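You operate a simulated robot arm through the tools that you are given. There is no shell and no other tool. Be economical: measure what you need, move in short steps, check, and stop when the job is done.

Carry out the task below with a simulated robot arm. There is one attempt and no reset: what you move stays moved.

TASK
Put the rusty pin on top of the blue roll of tape.

The check looks at the end state, three seconds after you hand in, the way a careful person would. Anything else that was tipped, shoved, dropped, spilled or broken makes it a failure.

THE ROBOT
A 7-joint arm with a two-finger parallel gripper, fixed in place. Base frame: the origin is at the foot of the arm, x ahead of it, y to its left, z up; the work surface is at about z = 0. Readings come in mm, rad, newtons and seconds.
With the tool pointing down near the work surface it reaches from about 240 to 620 mm from the base axis. Its first joint turns from -1.152 to 1.152 rad. Payload 2.6 kg.
Tool frame: the origin (TCP) lies between the finger pads and is the grasp point; the fingertips stand 30 mm ahead of it; z points along the fingers, y is the line along which they close. Largest opening 94 mm; finger width 28, thickness 10; the body of the gripper, 50 by 96 mm, starts 55 mm behind the TCP.
Orientation is that of the tool frame in the base frame, as a unit quaternion [w, x, y, z]. With the fingers straight down and closing along the base's y, the tool's x points along the base's -x, its y along +y and its z along -z.

THE INTERFACE
- The arm moves only by the tool send_rows. Its argument "increments" is a list of rows, each a list of 4 numbers: the shift along the tool's x, y, z in mm, then the turn about the tool's z in rad. In form: [[tx, ty, tz, yaw], ...]. A call has 1 to 20 rows; each row shifts and turns the commanded pose from where the row before left it, along the tool's axes as they then stand. "claw" is the finger opening in mm, from 0 to 94, set as the call begins (left out, the last holds). Each row takes 0.2 s and may step no farther than 50 mm and 0.15 rad from the row before; otherwise, or with a gripper value out of range, the whole call is refused. A pose out of reach is approached as far as the arm can. The call stops where the force on the tool passes 40 N (or 10 N more than at its start, if that is more) or the arm is blocked; 0.2 s more then pass. Each finger travels about 72 mm/s and halts on what it meets, pressing with about 21 N; the grip force reading is that of the motor and also rises with nothing between the fingers. The clock runs only during rows and for 0.2 s after the last one: add rows that do not move to give the fingers time. It gives the time, the measured TCP pose, the force on the tool (base axes), the opening and the grip force at its end, in the units of the frame above (readings bear some noise).
- Cameras (640 x 400 px; columns grow to the right, rows downward): "scene" is fixed at [41.7, 431.9, 575.4]; the picture's right is [-0.74, -0.68, 0.00], its down [-0.32, 0.34, -0.88] and it looks along [0.60, -0.65, -0.47] (base axes); focal length 354 px, centre (320, 200). "wrist" rides on the gripper at [76, 14, -103] in the tool frame; the picture's right is [-0.18, 0.98, 0.00], its down [-0.75, -0.14, -0.64] and it looks along [-0.63, -0.12, 0.77] (tool axes); focal length 243 px, centre (320, 200). There is no depth. A picture from a camera that has moved, and an enlarged one, comes with that camera's place and axes in the base frame and with its lens.
- get_image(camera): a new picture of that camera. No time passes.
- enlarge(camera, box): a new picture of the part [left, top, right, bottom] of that camera's present view, enlarged. No time passes.
- close_job(): hands the job in; it is judged then, once.

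Go step by step. Nothing tells you positions but the pictures and the camera data: compare them with the known pose of the tool, close in by small moves and look again before you grip or let go. The budget is 90 turns and 42 pictures, counting those below and the enlarged ones. Unless the task says otherwise, let go and move clear before handing in, and close with one line.

The tools are called after ">>>" as a command line: name --pt "numbers of a row" for each row, then --argument value for the rest, lists and objects as JSON in quotes. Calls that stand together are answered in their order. send_rows: Moves the arm, as the interface text tells. Its arguments: {"type":"object","properties":{"increments":{"type":"array"},"claw":{"type":"number"}},"required":["increments"]} The other tools are called the same way: get_image (camera) takes a picture; enlarge (camera, box) takes an enlarged picture of a part of a camera's view; close_job () hands the job in.

At the start:

```text
time: 0.0
eef_pos: [397.9, -142.6, 282.3]
tool_rot: [0.0, 0.0, 1.0, 0.001]
wrist_force: [0.8, 0.1, 0.5]
gripper_width: 93.9
gripper_force: 0.0
```

scene: 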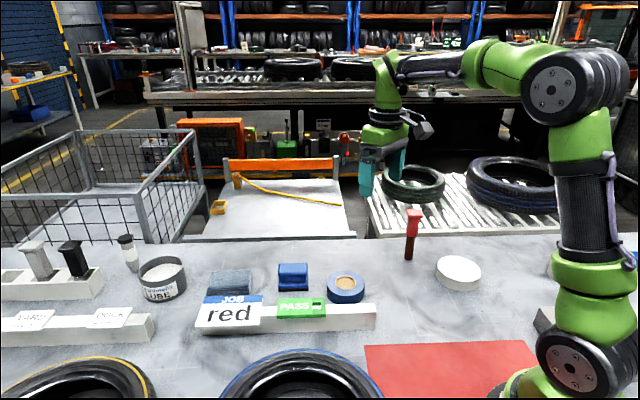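
wrist: 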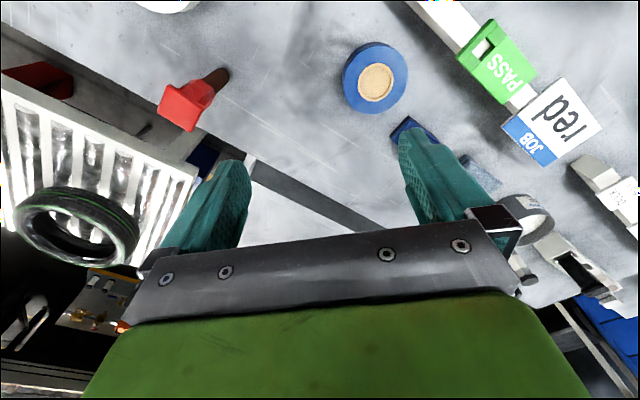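

I see a blue tape roll near the middle and a red-topped, brown-shafted object near it; other pin-like parts stand at the left. I'll enlarge to identify the rusty pin.

>>> enlarge --camera "scene" --box '[320, 190, 500, 320]'

>>> enlarge --camera "scene" --box '[0, 220, 200, 345]'

>>> enlarge --camera "wrist" --box '[120, 0, 440, 200]'

```text
3.08 times, centred on (410, 255) of scene
camera zoom: at [41.7, 431.9, 575.4], right [-0.74, -0.68, 0.0], down [-0.32, 0.34, -0.88], along [0.6, -0.65, -0.47], focal length 1090 px, centre (43, 31)
```

zoom: 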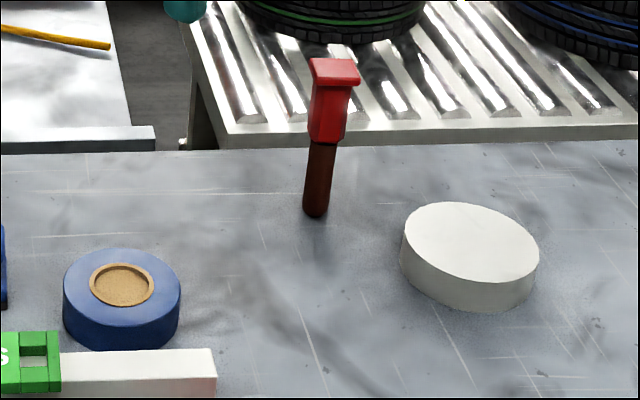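

```text
3.20 times, centred on (100, 282) of scene
camera zoom: at [41.7, 431.9, 575.4], right [-0.74, -0.68, 0.0], down [-0.32, 0.34, -0.88], along [0.6, -0.65, -0.47], focal length 1134 px, centre (1024, -64)
```

zoom: 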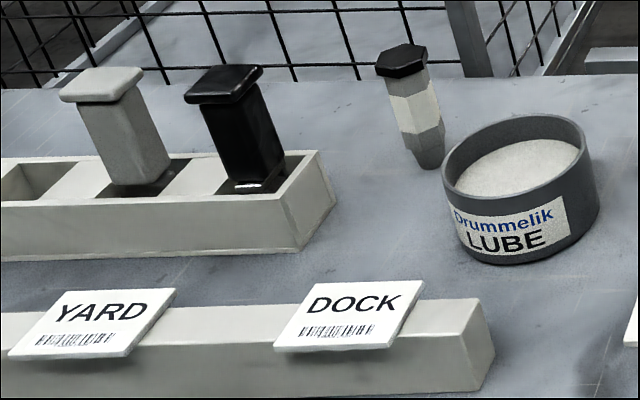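

```text
2.00 times, centred on (280, 100) of wrist
camera zoom: at [322.0, -128.1, 386.3], right [0.18, 0.98, 0.0], down [0.75, -0.14, 0.64], along [0.63, -0.12, -0.77], focal length 485 px, centre (400, 400)
```

zoom: 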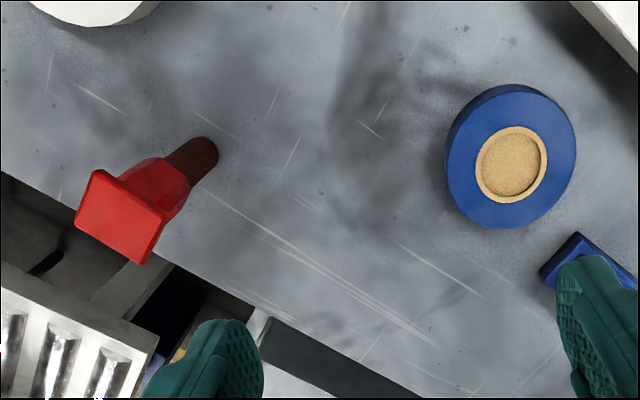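

The pin (red head, rusty shaft, about 140 mm tall) stands near (380, -282) with its square head turned about 45°. The tape is near (424, -71), with its top at about z = 26. I'll move above the pin with the jaws turned 45° and look again.

>>> send_rows --pt "4.5 -35 0 0" --pt "4.5 -35 0 0" --pt "4.5 -35 0 0" --pt "4.4 -34.4 0 0" --pt "0 0 0 0.131" --pt "0 0 0 0.131" --pt "0 0 0 0.131" --pt "0 0 0 0.131" --pt "0 0 0 0.131" --pt "0 0 0 0.13" --pt "0 0 -20 0" --pt "0 0 0 0" --claw 94

>>> get_image --camera "wrist"

>>> get_image --camera "scene"

```text
time: 2.6
eef_pos: [380.4, -281.7, 302.9]
tool_rot: [0.0, 0.384, 0.923, 0.0]
wrist_force: [-0.1, -0.7, -0.3]
gripper_width: 93.9
gripper_force: 0.0
```

```text
36 pictures are left
camera wrist: at [337.0, -218.1, 406.0], right [0.83, 0.56, 0.0], down [0.43, -0.63, 0.64], along [0.36, -0.53, -0.77], focal length 243 px, centre (320, 200)
```

wrist: 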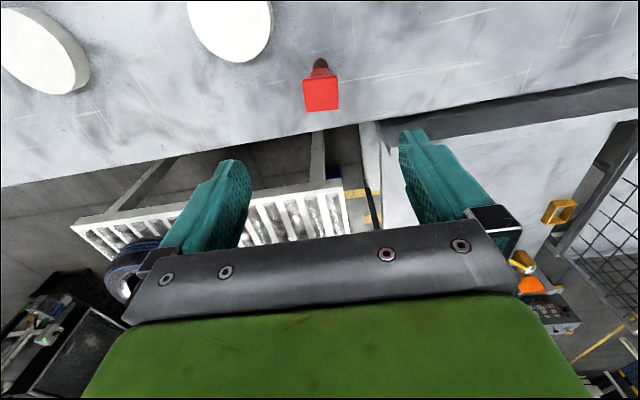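

```text
35 pictures are left
```

scene: 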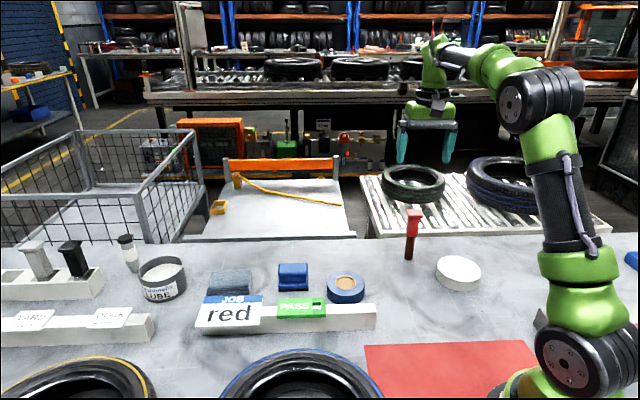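

The head is square to the jaws and centred within about 2 mm. I'll descend to above the head and check.

>>> send_rows --pt "-2 0 30 0" --pt "0 0 30 0" --pt "0 0 30 0" --pt "0 0 13 0" --pt "0 0 0 0"

>>> get_image --camera "wrist"

>>> enlarge --camera "scene" --box '[340, 160, 500, 260]'

```text
time: 3.8
eef_pos: [382.6, -280.5, 198.5]
tool_rot: [0.0, 0.383, 0.924, 0.0]
wrist_force: [0.3, 0.4, 0.4]
gripper_width: 93.9
gripper_force: 0.2
```

```text
34 pictures are left
camera wrist: at [338.8, -218.2, 302.2], right [0.83, 0.56, 0.0], down [0.43, -0.63, 0.64], along [0.36, -0.53, -0.77], focal length 243 px, centre (320, 200)
```

wrist: 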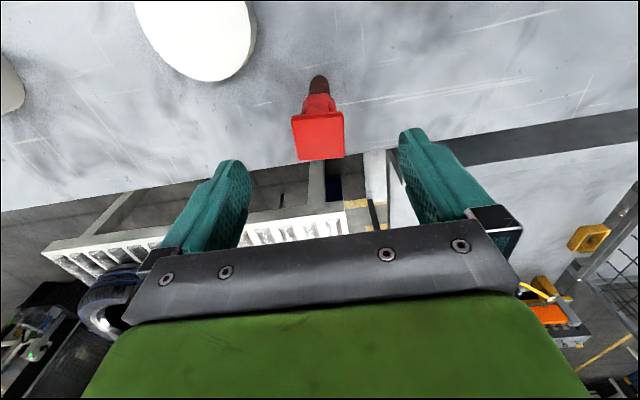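

```text
4.00 times, centred on (420, 210) of scene
camera zoom: at [41.7, 431.9, 575.4], right [-0.74, -0.68, 0.0], down [-0.32, 0.34, -0.88], along [0.6, -0.65, -0.47], focal length 1417 px, centre (-80, 160)
```

zoom: 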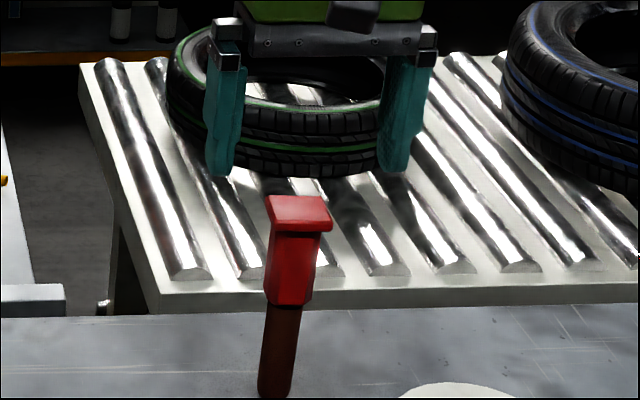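

Aligned. I'll descend around the head to TCP z ≈ 98.

>>> send_rows --pt "0 0 25 0" --pt "0 0 25 0" --pt "0 0 25 0" --pt "0 0 15 0" --pt "0 0 11 0" --pt "0 0 0 0"

>>> enlarge --camera "scene" --box '[340, 180, 500, 280]'

>>> get_image --camera "wrist"

```text
time: 5.2
eef_pos: [382.1, -283.2, 98.8]
tool_rot: [0.0, 0.383, 0.924, 0.0]
wrist_force: [0.3, -0.6, -0.1]
gripper_width: 94.1
gripper_force: 0.1
```

```text
4.00 times, centred on (420, 230) of scene
camera zoom: at [41.7, 431.9, 575.4], right [-0.74, -0.68, 0.0], down [-0.32, 0.34, -0.88], along [0.6, -0.65, -0.47], focal length 1417 px, centre (-80, 80)
```

zoom: 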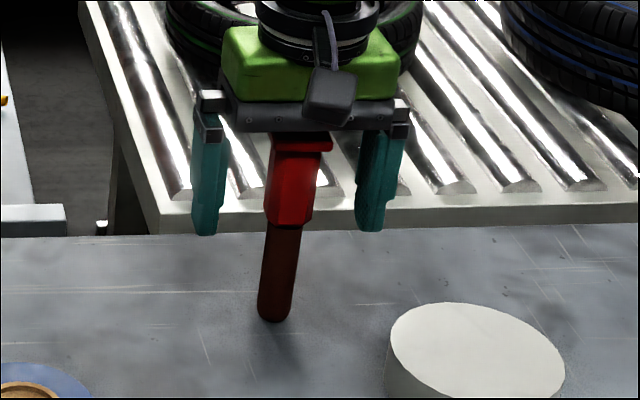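

```text
31 pictures are left
camera wrist: at [338.2, -218.4, 201.7], right [0.83, 0.56, 0.0], down [0.43, -0.63, 0.64], along [0.36, -0.53, -0.77], focal length 243 px, centre (320, 200)
```

wrist: 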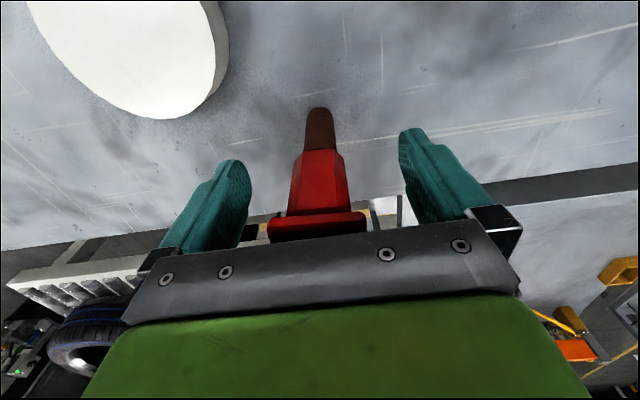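

Pin is between the fingers. I'll close partway first to check centring.

>>> send_rows --pt "0 0 0 0" --pt "0 0 0 0" --pt "0 0 0 0" --claw 40

>>> enlarge --camera "wrist" --box '[200, 90, 440, 240]'

```text
time: 6.0
eef_pos: [381.4, -282.6, 98.5]
tool_rot: [0.0, 0.382, 0.924, 0.0]
wrist_force: [-0.6, -0.3, 0.2]
gripper_width: 40.3
gripper_force: 0.3
```

```text
2.67 times, centred on (320, 165) of wrist
camera zoom: at [338.3, -218.4, 201.8], right [0.83, 0.56, 0.0], down [0.43, -0.63, 0.64], along [0.36, -0.53, -0.77], focal length 647 px, centre (320, 293)
```

zoom: 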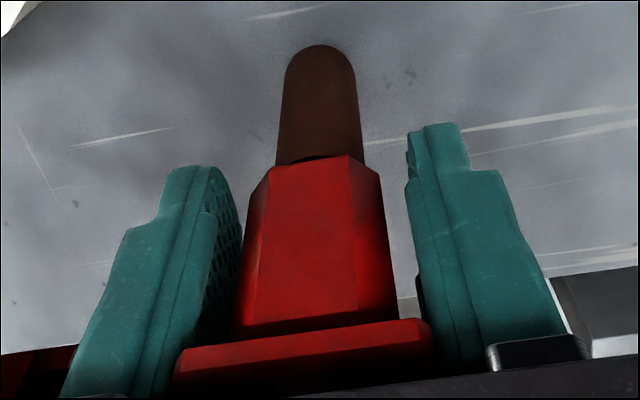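

The pin sits about 2 mm to the tool's -y side; I'll shift to centre it, then close.

>>> send_rows --pt "0 -1 0 0" --pt "0 -0.8 0 0" --pt "0 0 0 0"

>>> send_rows --pt "0 0 0 0" --pt "0 0 0 0" --pt "0 0 0 0" --pt "0 0 0 0" --claw 10

>>> enlarge --camera "wrist" --box '[200, 90, 440, 240]'

>>> enlarge --camera "scene" --box '[340, 180, 500, 280]'

```text
time: 6.8
eef_pos: [380.3, -285.1, 99.1]
tool_rot: [0.0, 0.383, 0.924, 0.001]
wrist_force: [0.2, 0.4, -0.2]
gripper_width: 40.6
gripper_force: 0.4
```

```text
time: 7.8
eef_pos: [380.2, -285.1, 98.7]
tool_rot: [-0.001, 0.383, 0.924, 0.0]
wrist_force: [-0.3, -0.4, -0.3]
gripper_width: 40.2
gripper_force: 20.7
```

```text
2.67 times, centred on (320, 165) of wrist
camera zoom: at [336.7, -220.4, 201.8], right [0.83, 0.56, 0.0], down [0.43, -0.63, 0.64], along [0.36, -0.53, -0.77], focal length 647 px, centre (320, 293)
```

zoom: 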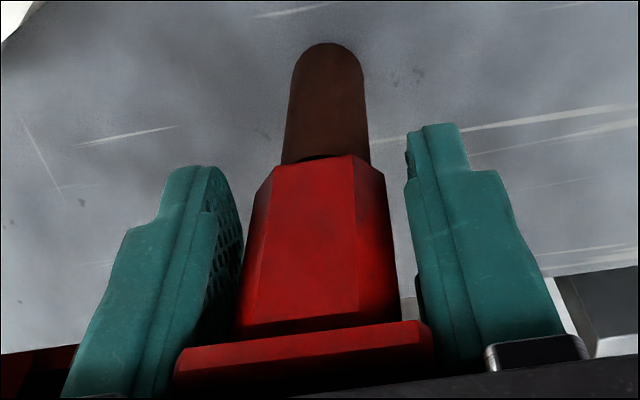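

```text
4.00 times, centred on (420, 230) of scene
camera zoom: at [41.7, 431.9, 575.4], right [-0.74, -0.68, 0.0], down [-0.32, 0.34, -0.88], along [0.6, -0.65, -0.47], focal length 1417 px, centre (-80, 80)
```

zoom: 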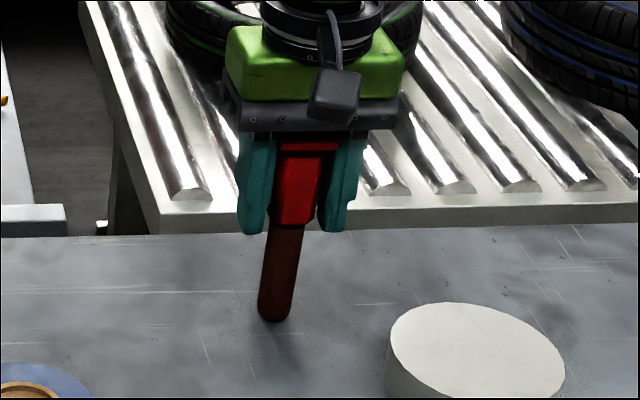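

The fingers stopped at 40 mm on the head rather than the body, and my shift tilted the pin slightly. I'll undo the shift, open gently, and regrip higher with the head at the grasp point.

>>> send_rows --pt "0 0.9 0 0" --pt "0 0.9 0 0" --pt "0 0 0 0"

>>> send_rows --pt "0 0 0 0" --pt "0 0 0 0" --pt "0 0 0 0" --pt "0 0 0 0" --pt "0 0 0 0" --claw 60

>>> enlarge --camera "wrist" --box '[200, 90, 440, 240]'

>>> enlarge --camera "scene" --box '[340, 180, 500, 280]'

```text
time: 8.6
eef_pos: [382.3, -283.7, 99.3]
tool_rot: [0.0, 0.383, 0.924, 0.0]
wrist_force: [0.0, 0.4, 0.4]
gripper_width: 40.3
gripper_force: 21.3
```

```text
time: 9.8
eef_pos: [382.0, -282.1, 99.2]
tool_rot: [0.0, 0.383, 0.924, 0.0]
wrist_force: [-0.1, -0.6, 0.1]
gripper_width: 60.0
gripper_force: 0.1
```

```text
2.67 times, centred on (320, 165) of wrist
camera zoom: at [338.0, -219.0, 202.0], right [0.83, 0.56, 0.0], down [0.43, -0.63, 0.64], along [0.36, -0.53, -0.77], focal length 647 px, centre (320, 293)
```

zoom: 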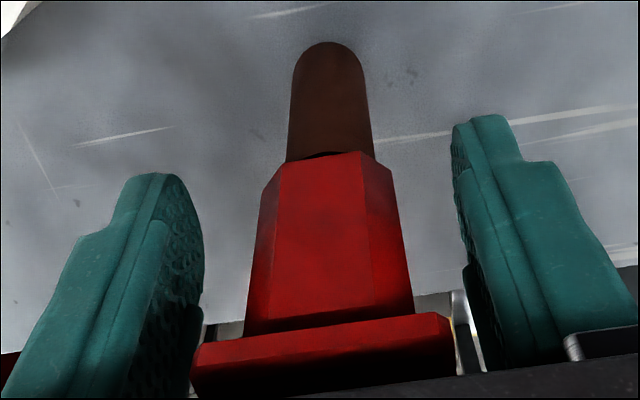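

```text
4.00 times, centred on (420, 230) of scene
camera zoom: at [41.7, 431.9, 575.4], right [-0.74, -0.68, 0.0], down [-0.32, 0.34, -0.88], along [0.6, -0.65, -0.47], focal length 1417 px, centre (-80, 80)
```

zoom: 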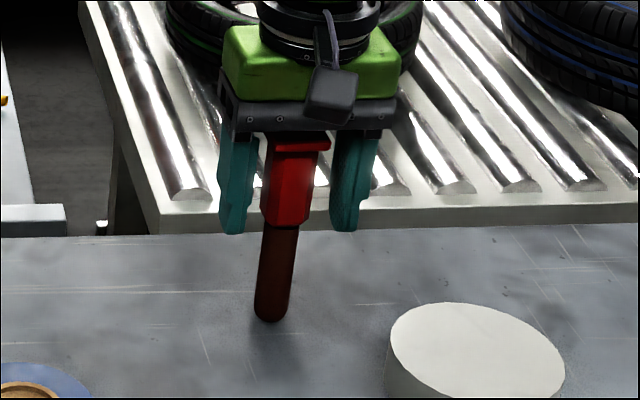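

The pin is upright again. I'll raise to put the head at the grasp point and look at centring.

>>> send_rows --pt "0 0 -16 0" --pt "0 0 -16 0" --pt "0 0 0 0"

>>> enlarge --camera "wrist" --box '[200, 90, 440, 240]'

>>> enlarge --camera "scene" --box '[340, 180, 500, 280]'

```text
time: 10.6
eef_pos: [381.7, -284.8, 132.6]
tool_rot: [0.001, 0.383, 0.924, 0.0]
wrist_force: [0.4, -0.2, 0.1]
gripper_width: 60.0
gripper_force: 0.1
```

```text
2.67 times, centred on (320, 165) of wrist
camera zoom: at [338.3, -219.3, 234.5], right [0.82, 0.57, 0.0], down [0.43, -0.63, 0.64], along [0.36, -0.53, -0.77], focal length 647 px, centre (320, 293)
```

zoom: 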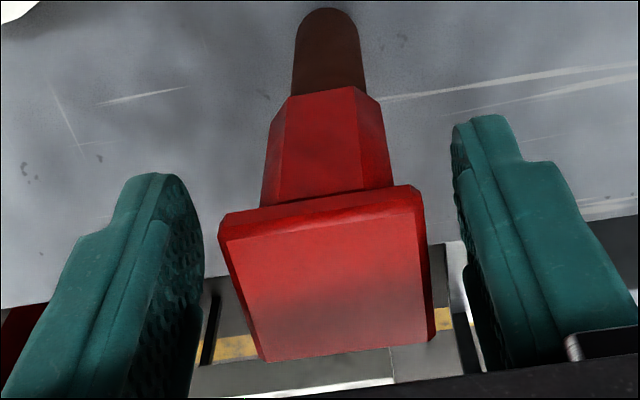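

```text
4.00 times, centred on (420, 230) of scene
camera zoom: at [41.7, 431.9, 575.4], right [-0.74, -0.68, 0.0], down [-0.32, 0.34, -0.88], along [0.6, -0.65, -0.47], focal length 1417 px, centre (-80, 80)
```

zoom: 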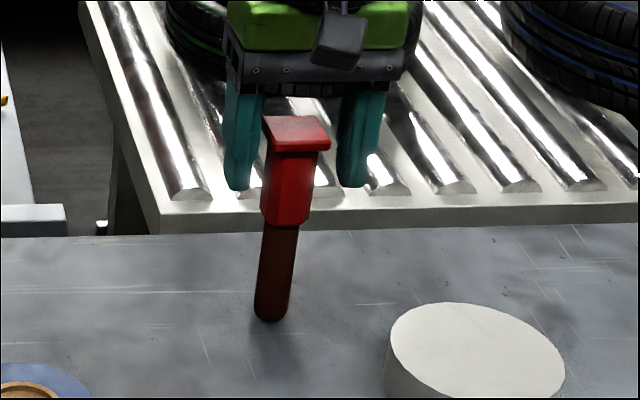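

The head is square with the jaws and about 2 mm to +y. I'll shift 2 mm and close on it.

>>> send_rows --pt "-1 2 0 0" --pt "0 0 0 0"

>>> send_rows --pt "0 0 0 0" --pt "0 0 0 0" --pt "0 0 0 0" --pt "0 0 0 0" --claw 25

>>> enlarge --camera "wrist" --box '[200, 90, 440, 240]'

>>> enlarge --camera "scene" --box '[340, 180, 500, 280]'

```text
time: 11.2
eef_pos: [383.5, -283.7, 130.9]
tool_rot: [0.0, 0.383, 0.924, 0.0]
wrist_force: [-0.3, -0.7, 0.1]
gripper_width: 60.1
gripper_force: 0.0
```

```text
time: 12.2
eef_pos: [384.0, -281.5, 131.9]
tool_rot: [0.001, 0.382, 0.924, 0.0]
wrist_force: [0.5, -0.9, -0.8]
gripper_width: 40.1
gripper_force: 21.4
```

```text
2.67 times, centred on (320, 165) of wrist
camera zoom: at [340.4, -218.5, 234.3], right [0.83, 0.56, 0.0], down [0.43, -0.63, 0.64], along [0.36, -0.53, -0.77], focal length 647 px, centre (320, 293)
```

zoom: 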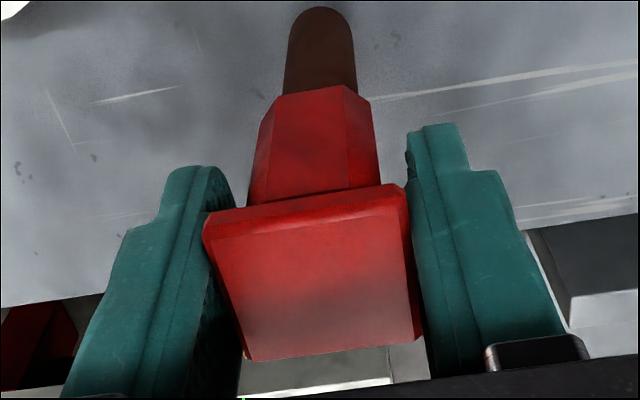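

```text
4.00 times, centred on (420, 230) of scene
camera zoom: at [41.7, 431.9, 575.4], right [-0.74, -0.68, 0.0], down [-0.32, 0.34, -0.88], along [0.6, -0.65, -0.47], focal length 1417 px, centre (-80, 80)
```

zoom: 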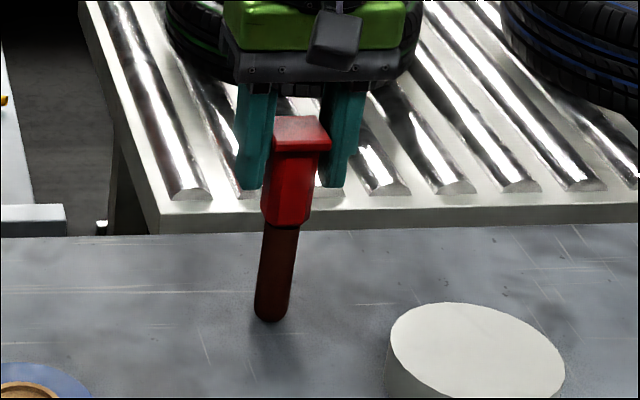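

Head gripped at 40 mm with the pin upright. I'll lift 90 mm.

>>> send_rows --pt "0 0 -10 0" --pt "0 0 -20 0" --pt "0 0 -30 0" --pt "0 0 -30 0" --pt "0 0 0 0"

>>> enlarge --camera "scene" --box '[300, 140, 540, 290]'

>>> get_image --camera "wrist"

```text
time: 13.4
eef_pos: [382.5, -283.7, 222.6]
tool_rot: [0.0, 0.382, 0.924, 0.0]
wrist_force: [0.1, -0.3, -1.3]
gripper_width: 40.3
gripper_force: 20.4
```

```text
2.67 times, centred on (420, 215) of scene
camera zoom: at [41.7, 431.9, 575.4], right [-0.74, -0.68, 0.0], down [-0.32, 0.34, -0.88], along [0.6, -0.65, -0.47], focal length 945 px, centre (53, 160)
```

zoom: 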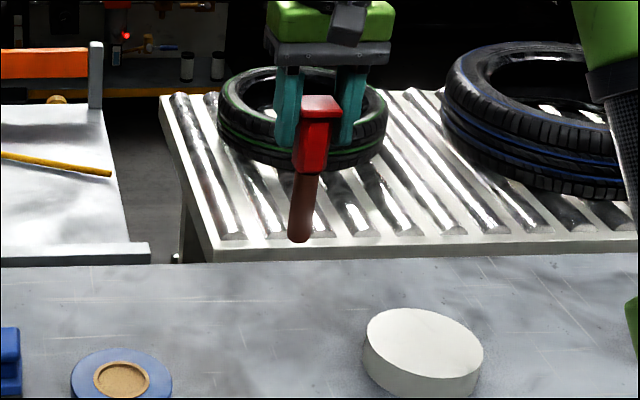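

```text
20 pictures are left
camera wrist: at [340.2, -218.9, 324.8], right [0.83, 0.56, 0.0], down [0.43, -0.63, 0.64], along [0.36, -0.53, -0.77], focal length 243 px, centre (320, 200)
```

wrist: 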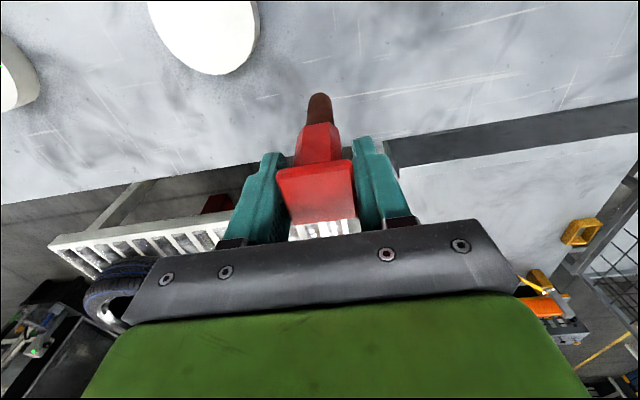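

Lifted cleanly and hanging straight. I'll carry it over the tape at this height.

>>> send_rows --pt "8 12 0 0" --pt "16 24 0 0" --pt "16 24 0 0" --pt "16 24 0 0" --pt "16 24 0 0" --pt "16 24 0 0" --pt "16 24 0 0" --pt "10 14 0 0" --pt "6 9.6 0 0" --pt "0 0 0 0" --pt "0 0 0 0"

>>> enlarge --camera "scene" --box '[265, 170, 425, 310]'

>>> get_image --camera "wrist"

```text
time: 15.8
eef_pos: [424.7, -70.4, 220.5]
tool_rot: [0.0, 0.383, 0.924, 0.0]
wrist_force: [-0.9, 1.1, -1.1]
gripper_width: 40.2
gripper_force: 21.1
```

```text
2.86 times, centred on (345, 240) of scene
camera zoom: at [41.7, 431.9, 575.4], right [-0.74, -0.68, 0.0], down [-0.32, 0.34, -0.88], along [0.6, -0.65, -0.47], focal length 1012 px, centre (249, 86)
```

zoom: 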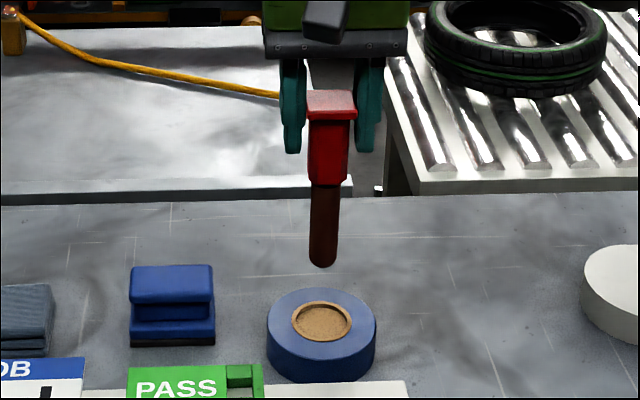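

```text
18 pictures are left
camera wrist: at [381.8, -6.3, 323.9], right [0.83, 0.56, 0.0], down [0.43, -0.63, 0.64], along [0.36, -0.53, -0.77], focal length 243 px, centre (320, 200)
```

wrist: 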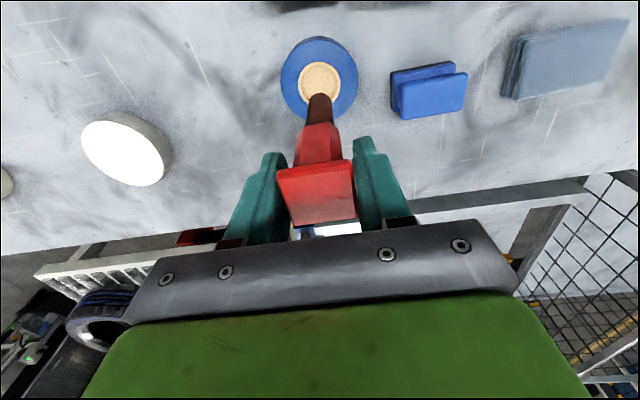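

The core is a filled, slightly recessed disc, and the pin base is within about 2 mm of its centre. I'll nudge and lower to about 10 mm above the expected contact at TCP z ≈ 158, then look.

>>> send_rows --pt "-1 -1 10 0" --pt "0 0 15 0" --pt "0 0 15 0" --pt "0 0 10 0" --pt "0 0 0 0" --pt "0 0 0 0"

>>> enlarge --camera "scene" --box '[300, 220, 396, 310]'

>>> enlarge --camera "wrist" --box '[240, 30, 400, 170]'

```text
time: 17.2
eef_pos: [427.0, -72.8, 172.1]
tool_rot: [0.001, 0.383, 0.924, 0.001]
wrist_force: [-0.4, -0.1, -2.8]
gripper_width: 40.4
gripper_force: 21.1
```

```text
4.44 times, centred on (348, 265) of scene
camera zoom: at [41.7, 431.9, 575.4], right [-0.74, -0.68, 0.0], down [-0.32, 0.34, -0.88], along [0.6, -0.65, -0.47], focal length 1575 px, centre (196, -89)
```

zoom: 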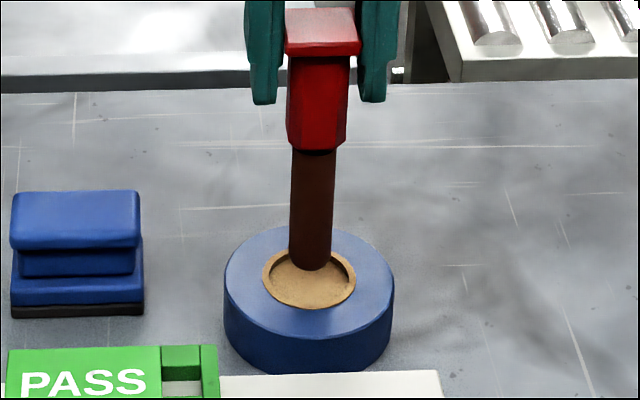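

```text
2.86 times, centred on (320, 100) of wrist
camera zoom: at [382.0, -8.1, 274.0], right [0.83, 0.56, 0.0], down [0.43, -0.63, 0.64], along [0.36, -0.53, -0.77], focal length 693 px, centre (320, 486)
```

zoom: 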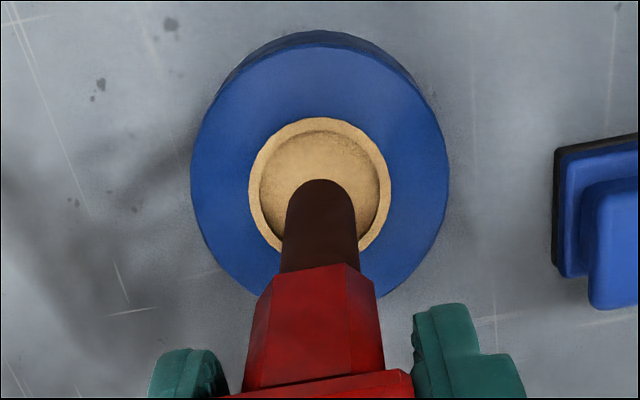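

Centred over the core. I'll lower slowly toward contact.

>>> send_rows --pt "0 0 4 0" --pt "0 0 3 0" --pt "0 0 2 0" --pt "0 0 0 0"

>>> enlarge --camera "scene" --box '[300, 220, 396, 310]'

>>> enlarge --camera "wrist" --box '[240, 30, 400, 170]'

```text
time: 18.2
eef_pos: [426.1, -72.4, 161.2]
tool_rot: [-0.001, 0.383, 0.924, 0.0]
wrist_force: [-0.7, -0.5, -2.2]
gripper_width: 40.2
gripper_force: 21.4
```

```text
4.44 times, centred on (348, 265) of scene
camera zoom: at [41.7, 431.9, 575.4], right [-0.74, -0.68, 0.0], down [-0.32, 0.34, -0.88], along [0.6, -0.65, -0.47], focal length 1575 px, centre (196, -89)
```

zoom: 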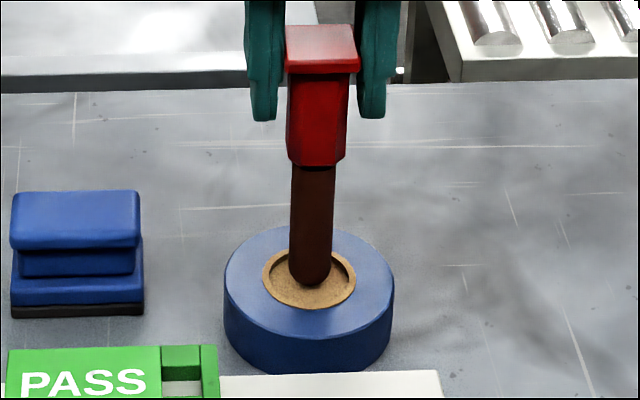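

```text
2.86 times, centred on (320, 100) of wrist
camera zoom: at [381.9, -8.2, 264.6], right [0.83, 0.56, 0.0], down [0.43, -0.63, 0.64], along [0.36, -0.53, -0.77], focal length 693 px, centre (320, 486)
```

zoom: 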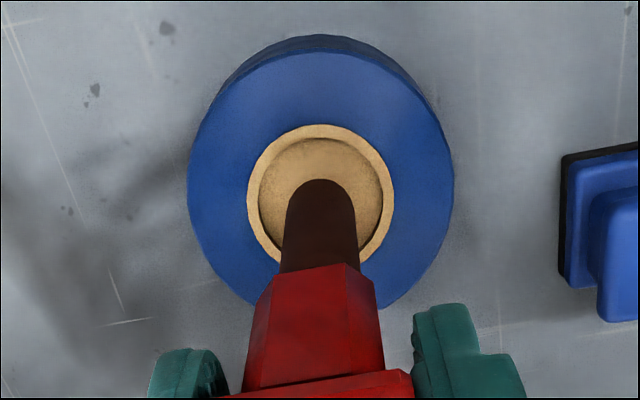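

Nearly touching. I'll go on in 1 mm steps, watching the force.

>>> send_rows --pt "0 0 1 0" --pt "0 0 1 0" --pt "0 0 0 0"

>>> send_rows --pt "0 0 1 0" --pt "0 0 0 0"

```text
time: 19.0
eef_pos: [426.3, -72.1, 161.1]
tool_rot: [0.001, 0.383, 0.924, 0.001]
wrist_force: [-1.4, 0.8, 11.2]
gripper_width: 40.3
gripper_force: 20.9
```

```text
time: 19.6
eef_pos: [426.1, -72.6, 159.9]
tool_rot: [0.001, 0.382, 0.924, 0.0]
wrist_force: [0.2, -1.0, 12.7]
gripper_width: 40.5
gripper_force: 21.0
```

Contact: the force has risen to about 12 N. I'll back off 1 mm and check the seating before release.

>>> send_rows --pt "0 0 -1 0" --pt "0 0 0 0"

>>> enlarge --camera "scene" --box '[300, 200, 396, 310]'

>>> enlarge --camera "wrist" --box '[240, 30, 400, 170]'

```text
time: 20.2
eef_pos: [426.2, -71.3, 158.8]
tool_rot: [-0.001, 0.383, 0.924, -0.001]
wrist_force: [2.0, -1.6, 6.9]
gripper_width: 40.2
gripper_force: 20.5
```

```text
3.64 times, centred on (348, 255) of scene
camera zoom: at [41.7, 431.9, 575.4], right [-0.74, -0.68, 0.0], down [-0.32, 0.34, -0.88], along [0.6, -0.65, -0.47], focal length 1289 px, centre (218, 0)
```

zoom: 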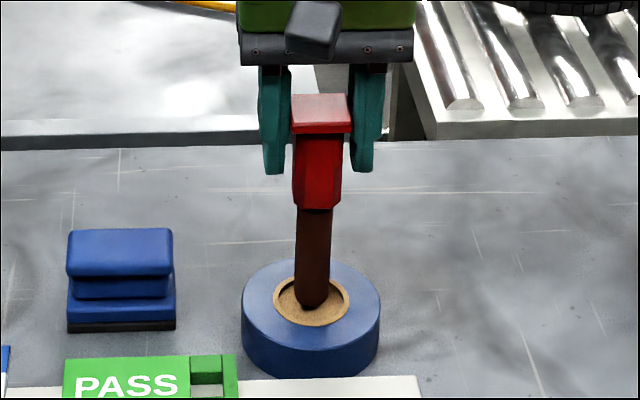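

```text
2.86 times, centred on (320, 100) of wrist
camera zoom: at [381.9, -7.9, 262.7], right [0.83, 0.56, 0.0], down [0.43, -0.63, 0.64], along [0.36, -0.53, -0.77], focal length 693 px, centre (320, 486)
```

zoom: 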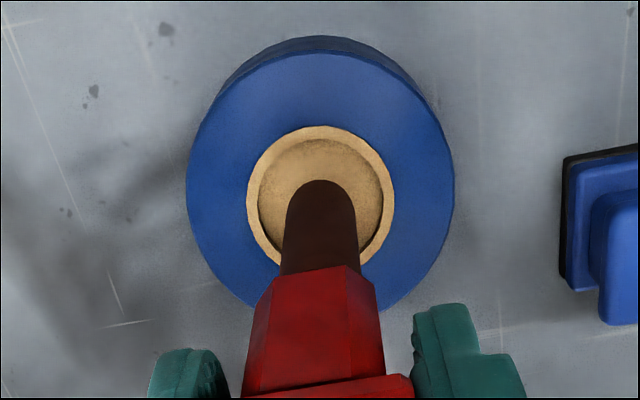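

The rod is seated inside the core with margin all round. I'll open gently.

>>> send_rows --pt "0 0 0 0" --pt "0 0 0 0" --claw 50

>>> send_rows --pt "0 0 0 0" --pt "0 0 0 0" --pt "0 0 0 0" --pt "0 0 0 0" --claw 80

>>> enlarge --camera "scene" --box '[300, 200, 396, 310]'

>>> get_image --camera "wrist"

```text
time: 20.8
eef_pos: [424.5, -70.8, 158.3]
tool_rot: [-0.001, 0.383, 0.924, 0.001]
wrist_force: [0.6, -0.3, 0.2]
gripper_width: 49.8
gripper_force: 0.0
```

```text
time: 21.8
eef_pos: [425.7, -72.8, 161.4]
tool_rot: [0.001, 0.383, 0.924, 0.0]
wrist_force: [0.2, -0.4, 0.3]
gripper_width: 80.1
gripper_force: 0.1
```

```text
3.64 times, centred on (348, 255) of scene
camera zoom: at [41.7, 431.9, 575.4], right [-0.74, -0.68, 0.0], down [-0.32, 0.34, -0.88], along [0.6, -0.65, -0.47], focal length 1289 px, centre (218, 0)
```

zoom: 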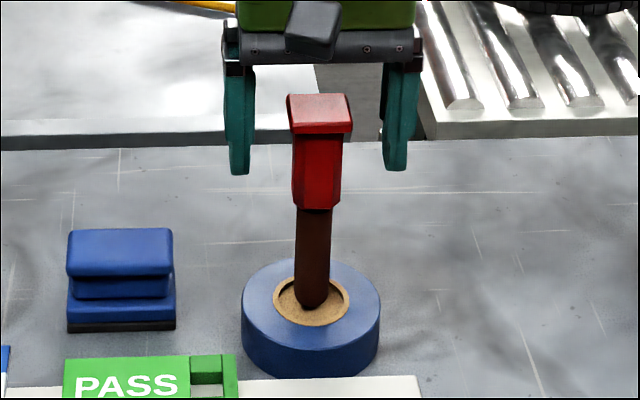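

```text
10 pictures are left
camera wrist: at [382.0, -7.6, 263.1], right [0.83, 0.56, 0.0], down [0.43, -0.63, 0.64], along [0.36, -0.53, -0.77], focal length 243 px, centre (320, 200)
```

wrist: 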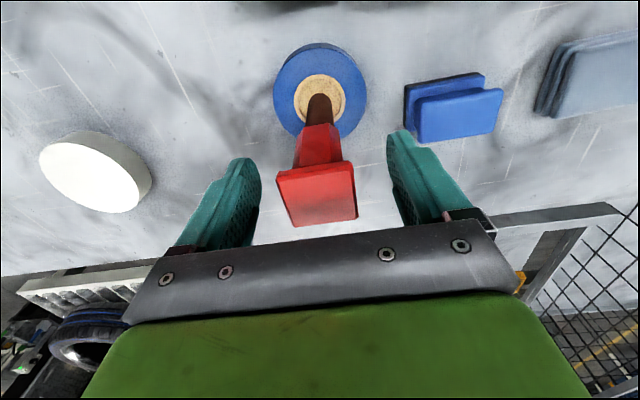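

The pin stands free on the tape. I'll raise straight up, clear of it.

>>> send_rows --pt "0 0 -15 0" --pt "0 0 -25 0" --pt "0 0 -40 0" --pt "0 0 -40 0" --pt "0 0 0 0" --pt "0 0 0 0" --pt "0 0 0 0"

>>> get_image --camera "scene"

```text
time: 23.4
eef_pos: [426.6, -73.0, 279.9]
tool_rot: [0.0, 0.383, 0.924, -0.001]
wrist_force: [1.0, 0.5, 0.5]
gripper_width: 80.0
gripper_force: 0.1
```

```text
9 pictures are left
```

scene: 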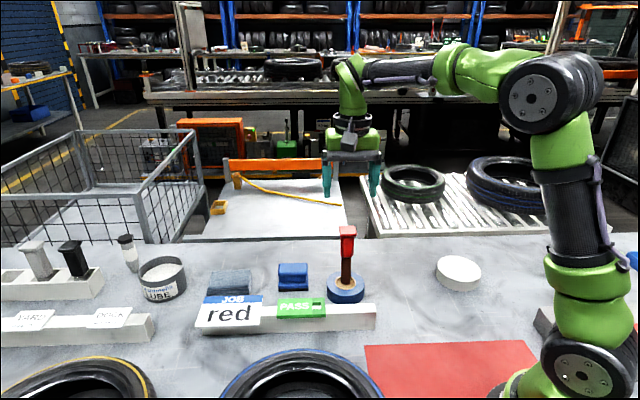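

The pin stands upright on the tape, the gripper is clear and nothing else has moved, so I'm handing in.

>>> close_job

```text
The job is handed in.
```

The rusty pin (red head, brown shaft) is standing upright on the core of the blue roll of tape, and the gripper is open and clear of it.
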